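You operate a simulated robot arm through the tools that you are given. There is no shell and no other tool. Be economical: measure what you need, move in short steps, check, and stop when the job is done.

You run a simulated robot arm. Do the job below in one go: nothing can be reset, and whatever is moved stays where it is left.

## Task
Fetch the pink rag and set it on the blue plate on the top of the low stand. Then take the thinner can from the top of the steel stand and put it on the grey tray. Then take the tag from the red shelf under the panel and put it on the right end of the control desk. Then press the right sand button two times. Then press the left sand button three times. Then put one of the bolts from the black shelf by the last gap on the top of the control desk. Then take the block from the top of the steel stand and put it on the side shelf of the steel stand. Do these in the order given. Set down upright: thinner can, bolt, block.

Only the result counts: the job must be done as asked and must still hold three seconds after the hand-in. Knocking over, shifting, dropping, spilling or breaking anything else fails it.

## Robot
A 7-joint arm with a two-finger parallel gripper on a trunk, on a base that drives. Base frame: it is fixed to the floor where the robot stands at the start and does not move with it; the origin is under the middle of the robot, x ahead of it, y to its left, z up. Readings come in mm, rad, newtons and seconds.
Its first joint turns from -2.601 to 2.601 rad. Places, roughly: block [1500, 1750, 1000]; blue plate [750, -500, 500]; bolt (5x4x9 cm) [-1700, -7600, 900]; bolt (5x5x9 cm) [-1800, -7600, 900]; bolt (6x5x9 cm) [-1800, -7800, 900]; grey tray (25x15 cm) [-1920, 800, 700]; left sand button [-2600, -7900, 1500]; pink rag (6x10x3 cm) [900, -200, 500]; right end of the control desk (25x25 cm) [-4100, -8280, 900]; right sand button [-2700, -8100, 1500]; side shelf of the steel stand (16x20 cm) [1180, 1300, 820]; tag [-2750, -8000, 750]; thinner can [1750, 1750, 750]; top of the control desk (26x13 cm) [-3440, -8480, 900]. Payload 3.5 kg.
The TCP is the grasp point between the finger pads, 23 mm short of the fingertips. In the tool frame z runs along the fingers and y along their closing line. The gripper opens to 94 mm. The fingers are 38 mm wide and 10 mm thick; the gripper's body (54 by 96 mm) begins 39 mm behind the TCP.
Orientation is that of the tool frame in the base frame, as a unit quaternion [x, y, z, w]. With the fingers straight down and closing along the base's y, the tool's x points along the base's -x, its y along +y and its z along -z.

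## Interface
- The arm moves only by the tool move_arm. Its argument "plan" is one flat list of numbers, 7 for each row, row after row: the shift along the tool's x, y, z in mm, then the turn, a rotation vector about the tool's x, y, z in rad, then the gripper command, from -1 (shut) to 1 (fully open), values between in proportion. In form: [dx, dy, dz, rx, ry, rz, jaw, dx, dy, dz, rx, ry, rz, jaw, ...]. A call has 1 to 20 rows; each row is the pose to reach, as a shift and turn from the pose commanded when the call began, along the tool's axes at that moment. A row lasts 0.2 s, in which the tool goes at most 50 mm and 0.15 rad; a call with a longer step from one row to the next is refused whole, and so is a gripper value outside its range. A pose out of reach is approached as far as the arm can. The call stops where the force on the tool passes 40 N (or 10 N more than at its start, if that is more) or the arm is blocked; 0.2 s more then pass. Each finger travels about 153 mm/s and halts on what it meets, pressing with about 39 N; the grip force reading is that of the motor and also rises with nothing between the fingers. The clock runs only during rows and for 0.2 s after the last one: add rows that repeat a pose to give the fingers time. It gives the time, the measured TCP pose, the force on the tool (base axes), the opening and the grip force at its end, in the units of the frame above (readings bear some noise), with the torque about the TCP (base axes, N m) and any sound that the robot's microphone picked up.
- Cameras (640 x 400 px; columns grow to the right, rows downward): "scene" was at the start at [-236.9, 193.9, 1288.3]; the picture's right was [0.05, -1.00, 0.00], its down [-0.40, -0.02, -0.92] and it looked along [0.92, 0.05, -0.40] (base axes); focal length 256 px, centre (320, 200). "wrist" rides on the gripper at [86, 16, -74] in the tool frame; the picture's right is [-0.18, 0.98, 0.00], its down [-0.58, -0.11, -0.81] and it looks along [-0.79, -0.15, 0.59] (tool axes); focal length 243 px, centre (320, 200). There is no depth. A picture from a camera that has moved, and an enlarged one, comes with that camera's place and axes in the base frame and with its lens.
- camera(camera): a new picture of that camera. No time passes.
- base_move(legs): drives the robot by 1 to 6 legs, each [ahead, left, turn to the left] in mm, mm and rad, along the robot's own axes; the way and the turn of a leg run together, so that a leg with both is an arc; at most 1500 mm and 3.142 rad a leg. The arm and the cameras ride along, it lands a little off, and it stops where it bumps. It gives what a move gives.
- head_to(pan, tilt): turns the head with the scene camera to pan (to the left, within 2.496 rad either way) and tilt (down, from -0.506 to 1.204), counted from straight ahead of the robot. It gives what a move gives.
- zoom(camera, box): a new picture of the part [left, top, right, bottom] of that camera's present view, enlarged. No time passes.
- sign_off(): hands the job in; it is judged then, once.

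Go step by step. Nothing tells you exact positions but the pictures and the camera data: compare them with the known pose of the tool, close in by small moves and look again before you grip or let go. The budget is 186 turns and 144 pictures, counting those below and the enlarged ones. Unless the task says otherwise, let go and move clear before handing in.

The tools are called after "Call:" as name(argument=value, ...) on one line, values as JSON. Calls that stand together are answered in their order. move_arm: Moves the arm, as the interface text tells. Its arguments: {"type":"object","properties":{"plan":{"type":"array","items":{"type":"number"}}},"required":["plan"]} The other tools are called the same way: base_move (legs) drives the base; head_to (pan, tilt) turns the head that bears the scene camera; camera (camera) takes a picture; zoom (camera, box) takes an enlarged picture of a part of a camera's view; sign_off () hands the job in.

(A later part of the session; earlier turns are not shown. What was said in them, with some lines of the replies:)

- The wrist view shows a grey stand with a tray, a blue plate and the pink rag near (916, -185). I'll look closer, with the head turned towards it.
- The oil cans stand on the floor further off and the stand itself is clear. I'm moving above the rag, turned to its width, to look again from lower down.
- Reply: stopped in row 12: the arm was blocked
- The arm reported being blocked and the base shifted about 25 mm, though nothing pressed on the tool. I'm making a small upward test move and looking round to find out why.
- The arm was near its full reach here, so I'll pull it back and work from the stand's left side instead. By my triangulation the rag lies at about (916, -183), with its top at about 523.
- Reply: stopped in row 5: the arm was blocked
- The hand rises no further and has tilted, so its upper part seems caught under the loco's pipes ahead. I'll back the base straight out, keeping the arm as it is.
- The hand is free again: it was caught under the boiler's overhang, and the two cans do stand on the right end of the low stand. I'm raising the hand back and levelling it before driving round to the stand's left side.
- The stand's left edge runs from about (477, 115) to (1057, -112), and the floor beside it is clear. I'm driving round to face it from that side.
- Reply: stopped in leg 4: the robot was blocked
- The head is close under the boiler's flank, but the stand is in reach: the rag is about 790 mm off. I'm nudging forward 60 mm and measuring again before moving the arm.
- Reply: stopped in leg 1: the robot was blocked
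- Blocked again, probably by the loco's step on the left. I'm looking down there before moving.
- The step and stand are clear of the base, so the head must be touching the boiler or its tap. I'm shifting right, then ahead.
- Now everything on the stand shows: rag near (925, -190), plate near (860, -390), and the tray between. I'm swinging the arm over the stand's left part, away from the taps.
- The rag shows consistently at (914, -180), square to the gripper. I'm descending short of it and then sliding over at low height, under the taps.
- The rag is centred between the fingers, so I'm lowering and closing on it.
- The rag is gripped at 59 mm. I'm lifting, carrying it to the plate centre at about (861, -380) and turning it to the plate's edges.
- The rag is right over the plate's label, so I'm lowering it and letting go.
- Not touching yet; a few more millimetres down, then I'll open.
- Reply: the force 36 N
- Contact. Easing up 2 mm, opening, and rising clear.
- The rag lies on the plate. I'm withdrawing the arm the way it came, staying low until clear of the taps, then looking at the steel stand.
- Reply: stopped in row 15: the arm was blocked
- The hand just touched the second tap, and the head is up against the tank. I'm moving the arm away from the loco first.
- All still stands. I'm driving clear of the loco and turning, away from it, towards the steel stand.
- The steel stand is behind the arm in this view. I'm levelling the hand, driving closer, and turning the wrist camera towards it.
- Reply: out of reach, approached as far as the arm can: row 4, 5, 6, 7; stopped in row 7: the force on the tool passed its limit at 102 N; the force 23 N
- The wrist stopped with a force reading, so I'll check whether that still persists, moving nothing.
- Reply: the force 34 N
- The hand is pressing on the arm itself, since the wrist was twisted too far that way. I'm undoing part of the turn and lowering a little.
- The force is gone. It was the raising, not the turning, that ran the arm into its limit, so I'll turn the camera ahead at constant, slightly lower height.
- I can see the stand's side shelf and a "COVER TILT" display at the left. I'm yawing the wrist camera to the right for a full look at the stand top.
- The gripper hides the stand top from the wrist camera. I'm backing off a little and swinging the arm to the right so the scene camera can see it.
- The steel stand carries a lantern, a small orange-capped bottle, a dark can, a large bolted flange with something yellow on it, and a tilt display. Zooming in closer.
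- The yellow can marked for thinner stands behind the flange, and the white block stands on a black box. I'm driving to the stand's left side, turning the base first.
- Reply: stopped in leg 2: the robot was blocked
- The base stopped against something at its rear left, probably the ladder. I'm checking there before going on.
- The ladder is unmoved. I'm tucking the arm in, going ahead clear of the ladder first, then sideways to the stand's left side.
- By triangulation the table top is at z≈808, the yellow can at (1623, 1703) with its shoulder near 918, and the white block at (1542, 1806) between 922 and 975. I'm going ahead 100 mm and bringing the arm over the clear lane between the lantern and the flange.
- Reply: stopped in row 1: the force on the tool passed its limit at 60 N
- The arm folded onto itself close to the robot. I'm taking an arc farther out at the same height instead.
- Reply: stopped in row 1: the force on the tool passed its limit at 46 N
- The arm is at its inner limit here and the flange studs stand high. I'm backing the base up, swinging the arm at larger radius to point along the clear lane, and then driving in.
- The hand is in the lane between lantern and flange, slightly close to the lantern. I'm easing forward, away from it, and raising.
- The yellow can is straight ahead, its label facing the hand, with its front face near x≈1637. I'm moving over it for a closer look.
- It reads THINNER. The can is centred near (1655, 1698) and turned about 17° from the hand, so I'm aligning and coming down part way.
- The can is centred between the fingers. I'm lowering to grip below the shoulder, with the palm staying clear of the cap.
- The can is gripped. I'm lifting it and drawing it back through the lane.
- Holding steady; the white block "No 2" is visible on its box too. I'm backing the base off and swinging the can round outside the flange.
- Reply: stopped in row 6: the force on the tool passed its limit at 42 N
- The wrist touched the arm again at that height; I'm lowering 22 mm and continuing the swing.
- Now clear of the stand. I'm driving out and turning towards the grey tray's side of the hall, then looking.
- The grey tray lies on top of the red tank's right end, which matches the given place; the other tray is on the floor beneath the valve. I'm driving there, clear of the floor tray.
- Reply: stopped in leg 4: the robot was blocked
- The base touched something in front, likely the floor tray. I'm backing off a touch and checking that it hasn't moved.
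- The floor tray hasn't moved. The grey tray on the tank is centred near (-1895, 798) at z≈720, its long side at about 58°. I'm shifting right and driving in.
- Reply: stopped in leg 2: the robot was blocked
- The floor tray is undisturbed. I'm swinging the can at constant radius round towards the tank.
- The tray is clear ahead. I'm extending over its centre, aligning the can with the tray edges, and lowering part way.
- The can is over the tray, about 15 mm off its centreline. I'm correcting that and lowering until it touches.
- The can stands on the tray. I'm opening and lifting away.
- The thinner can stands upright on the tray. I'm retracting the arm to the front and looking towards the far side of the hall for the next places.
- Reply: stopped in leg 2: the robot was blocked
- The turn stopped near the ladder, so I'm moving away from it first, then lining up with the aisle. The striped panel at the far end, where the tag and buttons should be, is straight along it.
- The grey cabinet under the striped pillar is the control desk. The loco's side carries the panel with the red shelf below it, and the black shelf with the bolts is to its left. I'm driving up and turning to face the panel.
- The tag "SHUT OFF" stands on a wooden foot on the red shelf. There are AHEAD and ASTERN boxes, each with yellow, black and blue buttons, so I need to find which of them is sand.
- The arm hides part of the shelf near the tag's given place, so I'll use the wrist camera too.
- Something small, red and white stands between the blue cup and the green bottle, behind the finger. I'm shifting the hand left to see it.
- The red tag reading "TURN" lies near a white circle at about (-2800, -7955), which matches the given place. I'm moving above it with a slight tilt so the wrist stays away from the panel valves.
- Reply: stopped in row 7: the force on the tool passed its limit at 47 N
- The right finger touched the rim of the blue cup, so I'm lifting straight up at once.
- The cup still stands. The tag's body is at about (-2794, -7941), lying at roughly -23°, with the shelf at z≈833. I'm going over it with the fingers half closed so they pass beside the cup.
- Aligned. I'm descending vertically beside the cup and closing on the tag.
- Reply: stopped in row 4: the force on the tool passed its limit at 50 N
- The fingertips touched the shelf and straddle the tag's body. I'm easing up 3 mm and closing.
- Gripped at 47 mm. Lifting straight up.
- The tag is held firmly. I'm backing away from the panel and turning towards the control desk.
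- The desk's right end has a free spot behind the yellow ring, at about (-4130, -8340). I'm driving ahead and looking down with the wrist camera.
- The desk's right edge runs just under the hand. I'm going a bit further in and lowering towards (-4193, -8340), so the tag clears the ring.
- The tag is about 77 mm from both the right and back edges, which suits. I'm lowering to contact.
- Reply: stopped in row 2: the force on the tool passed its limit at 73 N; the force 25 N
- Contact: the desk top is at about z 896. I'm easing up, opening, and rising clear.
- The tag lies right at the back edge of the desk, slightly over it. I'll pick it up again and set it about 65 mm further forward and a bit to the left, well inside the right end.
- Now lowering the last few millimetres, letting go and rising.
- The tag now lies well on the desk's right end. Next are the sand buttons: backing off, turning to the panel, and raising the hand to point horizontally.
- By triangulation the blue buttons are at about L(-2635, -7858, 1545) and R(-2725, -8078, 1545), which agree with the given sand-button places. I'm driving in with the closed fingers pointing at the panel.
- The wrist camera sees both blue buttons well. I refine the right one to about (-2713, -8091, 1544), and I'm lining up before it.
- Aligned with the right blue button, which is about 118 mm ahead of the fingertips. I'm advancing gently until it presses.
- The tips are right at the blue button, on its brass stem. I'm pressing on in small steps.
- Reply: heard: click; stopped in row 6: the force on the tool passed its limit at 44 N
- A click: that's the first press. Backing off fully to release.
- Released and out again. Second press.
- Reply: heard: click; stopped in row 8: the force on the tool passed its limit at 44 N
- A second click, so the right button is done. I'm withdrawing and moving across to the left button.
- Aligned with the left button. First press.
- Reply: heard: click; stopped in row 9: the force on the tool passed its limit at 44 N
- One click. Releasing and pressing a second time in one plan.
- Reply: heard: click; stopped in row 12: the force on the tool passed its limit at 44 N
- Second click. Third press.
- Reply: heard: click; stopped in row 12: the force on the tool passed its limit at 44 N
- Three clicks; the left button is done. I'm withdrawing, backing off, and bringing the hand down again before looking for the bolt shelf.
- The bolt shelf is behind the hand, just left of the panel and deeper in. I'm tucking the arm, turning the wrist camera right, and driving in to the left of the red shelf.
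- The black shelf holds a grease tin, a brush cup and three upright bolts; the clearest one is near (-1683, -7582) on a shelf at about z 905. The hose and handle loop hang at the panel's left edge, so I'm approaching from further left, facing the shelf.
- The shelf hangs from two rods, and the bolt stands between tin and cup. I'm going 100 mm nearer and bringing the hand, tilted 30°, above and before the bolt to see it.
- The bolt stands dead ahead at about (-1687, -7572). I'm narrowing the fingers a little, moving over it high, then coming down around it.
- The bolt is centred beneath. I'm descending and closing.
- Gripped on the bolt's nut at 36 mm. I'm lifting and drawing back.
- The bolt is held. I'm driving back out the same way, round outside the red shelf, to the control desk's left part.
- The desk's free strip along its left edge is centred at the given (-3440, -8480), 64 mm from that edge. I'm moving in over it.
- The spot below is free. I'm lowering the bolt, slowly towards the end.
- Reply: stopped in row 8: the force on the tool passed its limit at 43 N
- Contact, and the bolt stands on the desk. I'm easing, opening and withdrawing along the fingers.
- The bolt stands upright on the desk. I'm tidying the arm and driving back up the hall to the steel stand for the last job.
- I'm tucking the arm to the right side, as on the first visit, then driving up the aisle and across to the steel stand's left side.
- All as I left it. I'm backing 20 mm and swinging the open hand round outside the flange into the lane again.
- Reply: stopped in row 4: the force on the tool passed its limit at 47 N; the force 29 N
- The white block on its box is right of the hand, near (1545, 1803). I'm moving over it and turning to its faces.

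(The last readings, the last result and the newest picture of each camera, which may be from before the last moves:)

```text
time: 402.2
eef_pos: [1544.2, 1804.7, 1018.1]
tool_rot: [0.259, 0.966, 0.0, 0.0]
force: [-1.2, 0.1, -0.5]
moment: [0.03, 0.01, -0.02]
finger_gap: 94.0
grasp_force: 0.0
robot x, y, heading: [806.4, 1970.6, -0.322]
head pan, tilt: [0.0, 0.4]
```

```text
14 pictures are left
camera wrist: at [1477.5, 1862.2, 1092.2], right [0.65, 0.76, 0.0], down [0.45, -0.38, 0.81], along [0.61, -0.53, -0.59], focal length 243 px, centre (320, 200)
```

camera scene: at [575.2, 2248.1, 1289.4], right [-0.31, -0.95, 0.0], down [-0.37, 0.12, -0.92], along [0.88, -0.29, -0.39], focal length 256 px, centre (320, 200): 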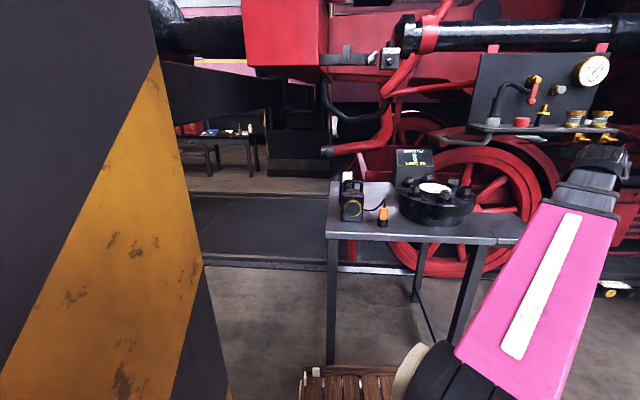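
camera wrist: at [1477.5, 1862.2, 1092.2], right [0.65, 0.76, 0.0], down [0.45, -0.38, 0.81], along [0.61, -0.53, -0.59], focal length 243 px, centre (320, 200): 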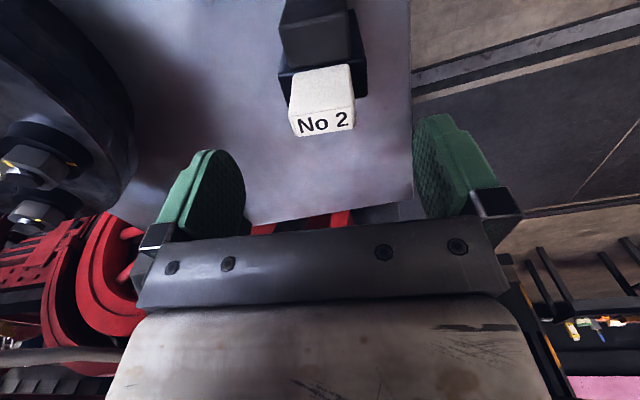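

The block is centred between the fingers and square to them. I'm lowering to grip it above its box.

Call:
move_arm(plan=[0, 2, 25, 0, 0, 0, 1, 0, 2, 50, 0, 0, 0, 1, 0, 2, 62, 0, 0, 0, 1, 0, 2, 62, 0, 0, 0, 0.2, 0, 2, 62, 0, 0, 0, -0.5, 0, 2, 62, 0, 0, 0, -1, 0, 2, 62, 0, 0, 0, -1])

Call:
camera(camera="wrist")

```text
time: 403.9
eef_pos: [1544.8, 1805.2, 955.3]
tool_rot: [0.258, 0.966, -0.001, 0.001]
force: [1.4, 1.2, -1.0]
moment: [-0.05, -0.21, 0.03]
finger_gap: 39.9
grasp_force: 39.5
robot x, y, heading: [806.9, 1974.8, -0.318]
head pan, tilt: [0.0, 0.4]
```

```text
13 pictures are left
camera wrist: at [1478.9, 1862.9, 1029.4], right [0.65, 0.76, 0.0], down [0.45, -0.38, 0.81], along [0.61, -0.53, -0.59], focal length 243 px, centre (320, 200)
```

wrist: 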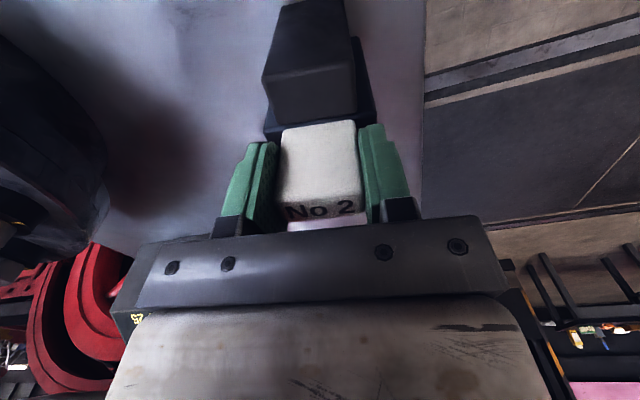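

Gripped at 40 mm. Lifting off the box and back into the lane.

Call:
move_arm(plan=[0, 0, -15, 0, 0, 0, -1, 0, 0, -40, 0, 0, 0, -1, 0, 0, -63, 0, 0, 0, -1, -1, -32, -63, 0, 0, 0, -1, -2, -64, -63, 0, 0, 0, -1, -3, -96, -58, 0, 0, 0, -1, 22, -127, -48, 0, 0, 0, -1, 50, -158, -38, 0, 0, 0, -1])

Call:
base_move(legs=[[-85, 0, 0]])

```text
time: 405.6
eef_pos: [1422.6, 1692.9, 993.4]
tool_rot: [0.258, 0.966, -0.001, 0.002]
force: [1.1, -0.4, -6.3]
moment: [-0.01, -0.03, 0.0]
finger_gap: 40.0
grasp_force: 38.9
robot x, y, heading: [808.0, 1973.8, -0.318]
head pan, tilt: [0.0, 0.4]
```

```text
time: 406.7
eef_pos: [1340.7, 1721.4, 994.0]
tool_rot: [0.258, 0.966, 0.0, 0.001]
force: [3.5, -3.0, -4.0]
moment: [-0.23, -0.52, -0.08]
finger_gap: 39.7
grasp_force: 38.8
robot x, y, heading: [726.2, 2001.1, -0.314]
head pan, tilt: [0.0, 0.4]
```

Now swinging the block round outside the flange towards the side shelf.

Call:
move_arm(plan=[31, -5, 11, 0, 0, 0, -1, 62, -10, 22, 0, 0, 0, -1, 93, -14, 34, 0, 0, 0, -1, 93, -52, 34, 0, 0, 0.05, -1, 94, -89, 34, 0, 0, 0.1, -1, 94, -127, 34, 0, 0, 0.16, -1, 102, -164, 34, 0, 0, 0.22, -1, 109, -200, 34, 0, 0, 0.28, -1, 117, -237, 34, 0, 0, 0.34, -1, 129, -268, 34, 0, 0, 0.4, -1, 140, -298, 34, 0, 0, 0.45, -1, 152, -329, 34, 0, 0, 0.5, -1])

Call:
head_to(pan=-0.3, tilt=0.45)

Call:
camera(camera="wrist")

```text
time: 409.3
eef_pos: [1044.3, 1511.2, 962.2]
tool_rot: [0.489, 0.872, 0.0, 0.0]
force: [0.0, 0.4, 0.4]
moment: [0.0, 0.01, 0.01]
finger_gap: 0.0
grasp_force: 39.2
robot x, y, heading: [726.3, 2000.6, -0.323]
head pan, tilt: [0.0, 0.4]
```

```text
time: 410.1
eef_pos: [1045.6, 1512.2, 961.0]
tool_rot: [0.49, 0.872, -0.001, 0.001]
force: [-0.3, -0.1, -0.3]
moment: [0.0, 0.0, 0.0]
finger_gap: 0.3
grasp_force: 39.0
robot x, y, heading: [725.3, 2003.4, -0.317]
head pan, tilt: [-0.3, 0.45]
```

```text
12 pictures are left
camera wrist: at [1014.0, 1593.5, 1035.6], right [0.93, 0.36, 0.0], down [0.21, -0.55, 0.81], along [0.29, -0.75, -0.59], focal length 243 px, centre (320, 200)
```

wrist: 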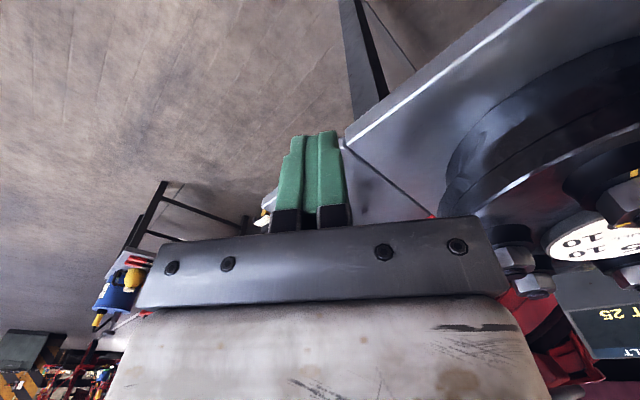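

The fingers are empty: the block slipped out during the swing. I'm looking for where it went.

Call:
head_to(pan=-0.15, tilt=0.55)

Call:
camera(camera="scene")

```text
time: 410.8
eef_pos: [1043.9, 1511.3, 961.8]
tool_rot: [0.49, 0.872, 0.0, 0.0]
force: [0.7, -0.4, 0.0]
moment: [0.02, 0.0, -0.03]
finger_gap: 0.2
grasp_force: 38.5
robot x, y, heading: [723.4, 2002.4, -0.318]
head pan, tilt: [-0.15, 0.55]
```

```text
11 pictures are left
camera scene: at [551.1, 2242.0, 1275.7], right [-0.45, -0.89, 0.0], down [-0.47, 0.24, -0.85], along [0.76, -0.38, -0.52], focal length 256 px, centre (320, 200)
```

scene: 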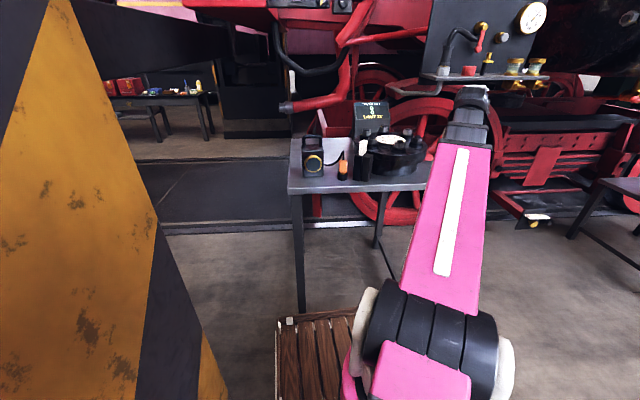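

Call:
zoom(camera="scene", box=[280, 110, 440, 210])

```text
4.00 times, centred on (360, 160) of scene
camera zoom: at [551.1, 2242.0, 1275.7], right [-0.45, -0.89, 0.0], down [-0.47, 0.24, -0.85], along [0.76, -0.38, -0.52], focal length 1023 px, centre (160, 360)
```

zoom: 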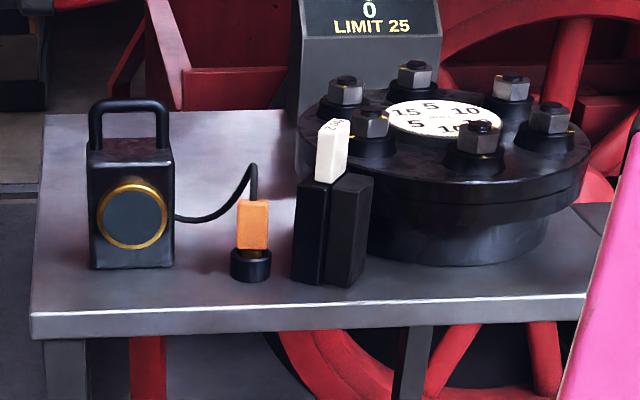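

The black box came along with the white piece, so they are one object. It now stands upright between the orange bottle and the flange. Zooming in closely.

Call:
zoom(camera="scene", box=[335, 130, 395, 190])

```text
6.67 times, centred on (365, 160) of scene
camera zoom: at [551.1, 2242.0, 1275.7], right [-0.45, -0.89, 0.0], down [-0.47, 0.24, -0.85], along [0.76, -0.38, -0.52], focal length 1704 px, centre (20, 467)
```

zoom: 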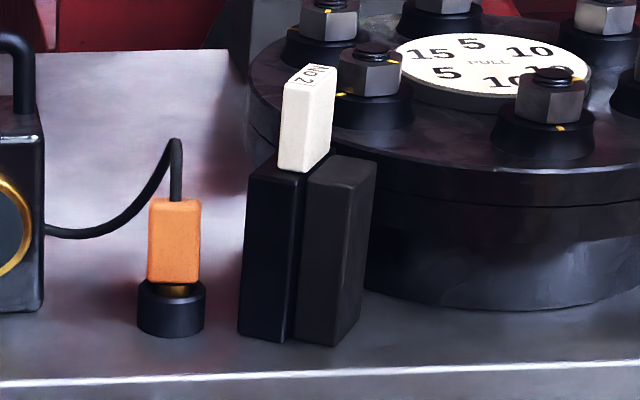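

The object seems whole and upright; the white head is at about (1281, 1689), and the orange bottle is unmoved. I'll swing back, low enough to enter sideways at head height, and look with the wrist camera.

Call:
move_arm(plan=[4, 33, 3, 0, 0, -0.05, -1, 8, 67, 6, 0, 0, -0.12, -1, 12, 100, 6, 0, 0, -0.18, -1, 25, 144, 6, 0, 0, -0.26, -1, 38, 188, 6, 0, 0, -0.33, -1, 51, 216, 6, 0, 0, -0.4, -1, 63, 244, 6, 0, 0, -0.46, -1, 70, 258, 6, 0, 0, -0.515, 0.3, 76, 272, 6, 0, 0, -0.515, 1, 76, 272, 6, 0, 0, -0.515, 1])

Call:
camera(camera="wrist")

```text
time: 413.0
eef_pos: [1237.9, 1718.1, 954.7]
tool_rot: [0.251, 0.968, 0.0, 0.001]
force: [-0.2, -0.6, 0.8]
moment: [-0.04, 0.01, 0.0]
finger_gap: 93.9
grasp_force: 0.1
robot x, y, heading: [720.9, 1997.1, -0.317]
head pan, tilt: [-0.15, 0.55]
```

```text
8 pictures are left
camera wrist: at [1170.1, 1774.5, 1028.3], right [0.64, 0.77, 0.0], down [0.45, -0.38, 0.81], along [0.62, -0.52, -0.59], focal length 243 px, centre (320, 200)
```

wrist: 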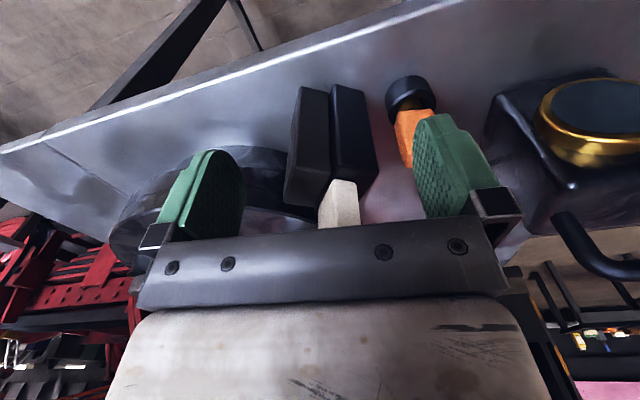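

The white head stands between the open fingers, about 55 mm ahead. I'm moving in around it and closing.

Call:
move_arm(plan=[0, 9, -3, 0, 0, -0.06, 1, -18, 9, -3, 0, 0, -0.12, 1, -36, 9, -3, 0, 0, -0.12, 1, -52, 9, -3, 0, 0, -0.12, 1, -52, 9, -3, 0, 0, -0.12, 0, -52, 9, -3, 0, 0, -0.12, -1, -52, 9, -3, 0, 0, -0.12, -1, -52, 9, -3, 0, 0, -0.12, -1])

Call:
camera(camera="wrist")

```text
time: 414.8
eef_pos: [1288.7, 1700.5, 958.9]
tool_rot: [0.193, 0.981, -0.001, 0.001]
force: [0.5, -1.3, 6.0]
moment: [0.12, 0.22, 0.08]
finger_gap: 17.9
grasp_force: 39.0
robot x, y, heading: [721.7, 1997.9, -0.312]
head pan, tilt: [-0.15, 0.55]
```

```text
7 pictures are left
camera wrist: at [1214.4, 1749.2, 1032.2], right [0.54, 0.84, 0.0], down [0.5, -0.32, 0.81], along [0.68, -0.44, -0.59], focal length 243 px, centre (320, 200)
```

wrist: 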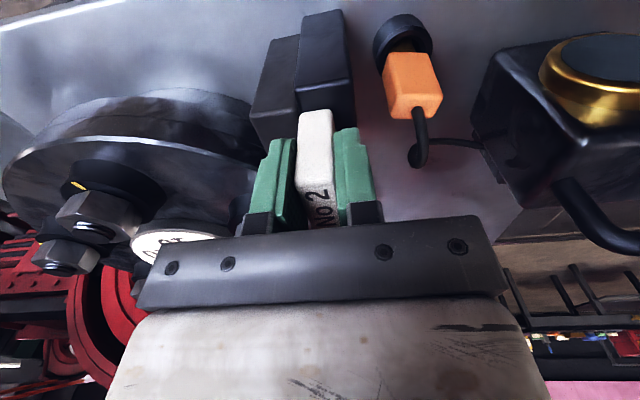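

Gripped by the head again, and the whole object hangs from it. I'm lifting just enough, backing the base away from the stand, and only then swinging, well clear of bottle and flange.

Call:
move_arm(plan=[0, 0, -8, 0, 0, 0, -1, 0, 0, -16, 0, 0, 0, -1, 0, 0, -24, 0, 0, 0, -1, 0, 0, -24, 0, 0, 0, -1])

Call:
camera(camera="wrist")

```text
time: 415.8
eef_pos: [1287.9, 1702.6, 981.1]
tool_rot: [0.193, 0.981, -0.001, 0.001]
force: [0.9, -0.3, -5.4]
moment: [0.06, 0.0, -0.02]
finger_gap: 17.7
grasp_force: 39.2
robot x, y, heading: [722.1, 1999.0, -0.317]
head pan, tilt: [-0.15, 0.55]
```

```text
6 pictures are left
camera wrist: at [1214.2, 1749.1, 1054.6], right [0.54, 0.84, 0.0], down [0.5, -0.32, 0.81], along [0.68, -0.44, -0.59], focal length 243 px, centre (320, 200)
```

wrist: 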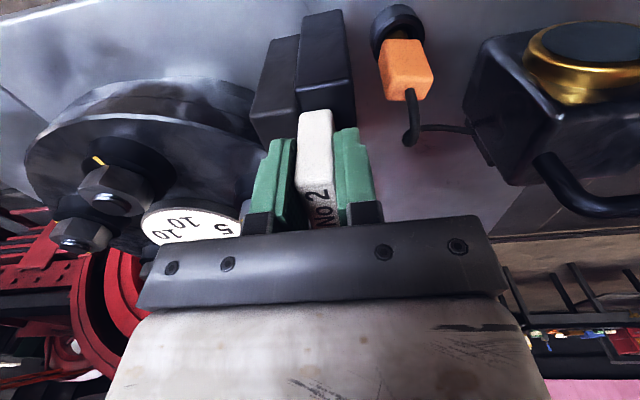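

Call:
base_move(legs=[[-75, 0, 0]])

Call:
move_arm(plan=[12, 1, 5, 0, 0, 0, -1, 25, 2, 9, 0, 0, 0, -1, 29, -27, 9, 0, 0, 0.05, -1, 34, -57, 9, 0, 0, 0.1, -1, 38, -86, 9, 0, 0, 0.15, -1, 48, -116, 9, 0, 0, 0.2, -1, 59, -147, 9, 0, 0, 0.25, -1, 69, -177, 9, 0, 0, 0.3, -1, 83, -204, 9, 0, 0, 0.35, -1, 96, -231, 9, 0, 0, 0.4, -1, 110, -258, 9, 0, 0, 0.45, -1])

```text
time: 416.9
eef_pos: [1216.5, 1725.9, 980.2]
tool_rot: [0.192, 0.981, -0.001, 0.002]
force: [1.2, 0.4, -5.4]
moment: [0.05, 0.0, -0.02]
finger_gap: 17.5
grasp_force: 39.2
robot x, y, heading: [648.4, 2023.4, -0.316]
head pan, tilt: [-0.15, 0.55]
```

```text
time: 419.3
eef_pos: [1017.4, 1528.1, 971.9]
tool_rot: [0.406, 0.914, -0.001, 0.001]
force: [-0.4, -0.2, -6.1]
moment: [0.04, -0.02, 0.02]
finger_gap: 18.2
grasp_force: 38.5
robot x, y, heading: [652.1, 2022.7, -0.314]
head pan, tilt: [-0.15, 0.55]
```

Still held. I'm extending over the side shelf, slightly higher.

Call:
move_arm(plan=[-35, -4, -6, 0, 0, 0, -1, -75, -8, -12, 0, 0, 0, -1, -115, -13, -20, 0, 0, 0, -1, -155, -17, -28, 0, 0, 0, -1, -196, -22, -28, 0, 0, 0, -1, -237, -26, -28, 0, 0, 0, -1, -277, -31, -28, 0, 0, 0, -1, -277, -31, -28, 0, 0, 0, -1])

Call:
head_to(pan=-0.45, tilt=0.5)

Call:
camera(camera="wrist")

Call:
camera(camera="scene")

```text
time: 421.1
eef_pos: [1179.6, 1302.0, 1000.7]
tool_rot: [0.406, 0.914, 0.0, 0.0]
force: [-0.2, -0.1, -5.8]
moment: [0.02, -0.01, -0.02]
finger_gap: 17.9
grasp_force: 38.9
robot x, y, heading: [654.3, 2024.9, -0.317]
head pan, tilt: [-0.15, 0.55]
```

```text
time: 421.9
eef_pos: [1179.8, 1301.7, 1001.6]
tool_rot: [0.405, 0.914, 0.0, 0.001]
force: [0.8, -0.7, -5.3]
moment: [0.04, 0.04, 0.0]
finger_gap: 17.9
grasp_force: 38.6
robot x, y, heading: [655.3, 2021.2, -0.319]
head pan, tilt: [-0.45, 0.499]
```

```text
5 pictures are left
camera wrist: at [1133.9, 1377.3, 1075.2], right [0.85, 0.52, 0.0], down [0.31, -0.5, 0.81], along [0.42, -0.69, -0.59], focal length 243 px, centre (320, 200)
```

wrist: 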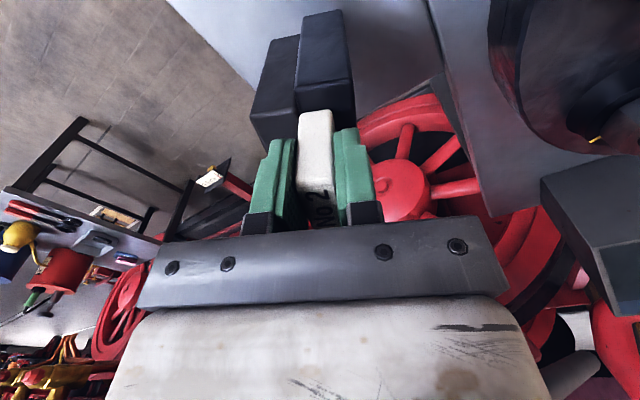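

```text
4 pictures are left
camera scene: at [464.8, 2242.4, 1280.3], right [-0.69, -0.72, 0.0], down [-0.35, 0.33, -0.88], along [0.63, -0.61, -0.48], focal length 256 px, centre (320, 200)
```

scene: 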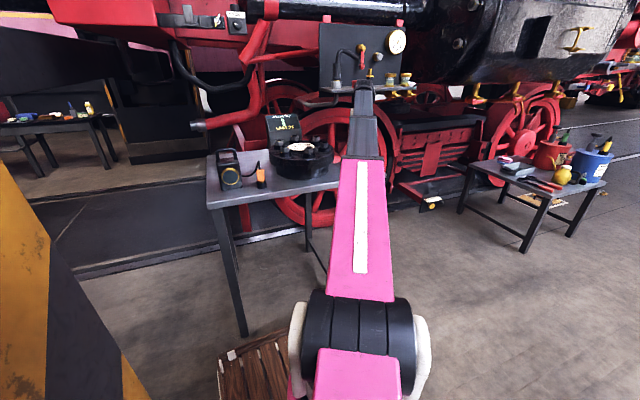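

The object hangs over the middle of the side shelf (shelf centre ≈ (1188, 1295)). I'm lowering it gently until it touches.

Call:
move_arm(plan=[-2, 4, 12, 0, 0, 0, -1, -2, 4, 24, 0, 0, 0, -1, -2, 4, 27, 0, 0, 0, -1, -2, 4, 30, 0, 0, 0, -1, -2, 4, 33, 0, 0, 0, -1, -2, 4, 36, 0, 0, 0, -1, -2, 4, 38, 0, 0, 0, -1])

```text
time: 423.5
eef_pos: [1184.8, 1303.1, 963.3]
tool_rot: [0.406, 0.914, -0.001, 0.001]
force: [0.1, -0.6, -6.3]
moment: [0.03, 0.01, 0.0]
finger_gap: 17.8
grasp_force: 39.2
robot x, y, heading: [652.6, 2024.5, -0.314]
head pan, tilt: [-0.45, 0.499]
```

Call:
move_arm(plan=[0, 0, 2, 0, 0, 0, -1, 0, 0, 4, 0, 0, 0, -1, 0, 0, 6, 0, 0, 0, -1, 0, 0, 8, 0, 0, 0, -1, 0, 0, 10, 0, 0, 0, -1, 0, 0, 12, 0, 0, 0, -1])

```text
time: 424.5
eef_pos: [1185.0, 1302.9, 958.1]
tool_rot: [0.407, 0.914, -0.001, 0.001]
force: [-2.3, 2.2, 8.0]
moment: [0.68, 0.41, 0.01]
finger_gap: 17.8
grasp_force: 38.7
robot x, y, heading: [655.0, 2025.6, -0.32]
head pan, tilt: [-0.45, 0.499]
stopped in row 5: the force on the tool passed its limit at 46 N (the readings are from after the stop); the commanded pose is now the measured one
```

Contact. Easing up 1 mm, opening slowly, and rising straight up.

Call:
move_arm(plan=[0, 0, -1, 0, 0, 0, -1, 0, 0, -1, 0, 0, 0, -0.45, 0, 0, -1, 0, 0, 0, -0.2, 0, 0, -1, 0, 0, 0, 0.2, 0, 0, -1, 0, 0, 0, 0.2, 0, 0, -20, 0, 0, 0, 0.2, 0, 0, -55, 0, 0, 0, 0.2, 20, 0, -75, 0, 0, 0, 0.2])

Call:
camera(camera="wrist")

```text
time: 426.3
eef_pos: [1171.8, 1316.0, 1033.2]
tool_rot: [0.405, 0.914, 0.0, 0.002]
force: [-0.9, 0.0, -0.1]
moment: [-0.04, 0.0, 0.01]
finger_gap: 56.5
grasp_force: 0.1
robot x, y, heading: [649.9, 2021.8, -0.317]
head pan, tilt: [-0.45, 0.499]
```

```text
3 pictures are left
camera wrist: at [1126.2, 1392.6, 1106.3], right [0.85, 0.52, 0.0], down [0.31, -0.5, 0.81], along [0.42, -0.69, -0.59], focal length 243 px, centre (320, 200)
```

wrist: 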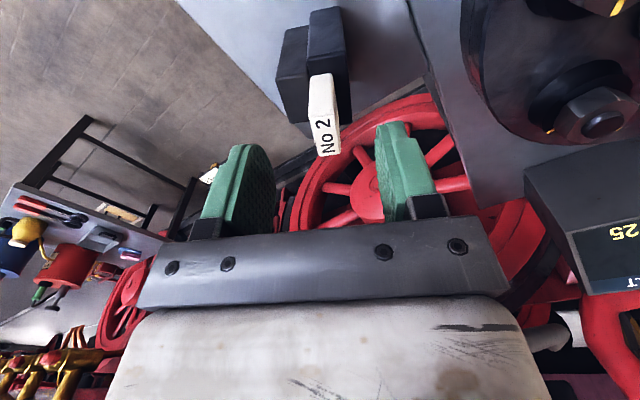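

The block stands upright on the side shelf. I'm withdrawing the hand clear and taking a last look.

Call:
move_arm(plan=[45, 0, 0, 0, 0, 0, 0.2, 90, 0, 10, 0, 0, 0, 0.2, 135, 0, 30, 0, 0, 0, 0.2, 170, 0, 45, 0, 0, 0, 0.2, 170, 0, 45, 0, 0, 0, 0.2])

Call:
camera(camera="wrist")

```text
time: 427.5
eef_pos: [1057.2, 1444.8, 985.7]
tool_rot: [0.407, 0.914, -0.001, 0.002]
force: [-0.3, -0.1, -0.1]
moment: [0.01, 0.0, 0.03]
finger_gap: 56.1
grasp_force: 0.0
robot x, y, heading: [657.3, 2024.6, -0.316]
head pan, tilt: [-0.45, 0.499]
```

```text
2 pictures are left
camera wrist: at [1011.5, 1519.8, 1060.0], right [0.85, 0.52, 0.0], down [0.31, -0.5, 0.81], along [0.42, -0.69, -0.59], focal length 243 px, centre (320, 200)
```

wrist: 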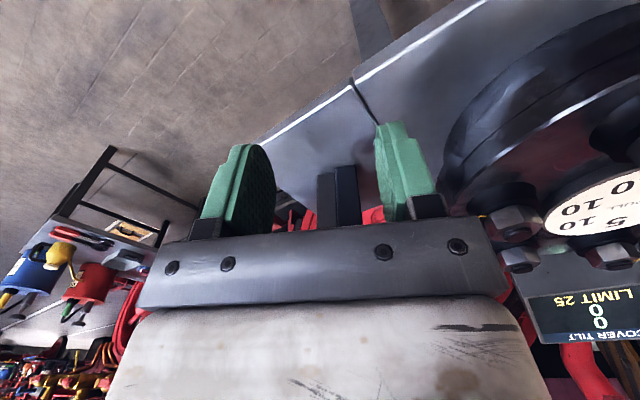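

The block stands upright on the side shelf, the cover tilt reads 0, and the hand is clear, so I'm handing in.

Call:
sign_off()

```text
The job is handed in.
```

I did all seven steps in the order given and handed the job in; nothing has confirmed the result. The main uncertainties:

- **Block:** it slipped from the grip once and ended up standing on the steel stand. I picked it up again and set it upright on the side shelf.
- **Sand buttons:** none of the buttons was labelled sand. I took the blue ones on the AHEAD (left) and ASTERN (right) boxes because their position matched yours. I heard two clicks on the right and three on the left.
- **Tag:** I took the red padlock-shaped tag marked "TURN", which matched your position. There was also an orange "SHUT OFF" tag on the same shelf.
- **Contacts:** the hand touched the loco taps and the blue cup's rim, and may have brushed the orange bottle. The base stopped against something near the ladder (twice) and near the floor tray. The cup, floor tray and bottle looked undisturbed afterwards. The ladder looked unmoved after the first time, but I did not check it after the second or check the taps closely.
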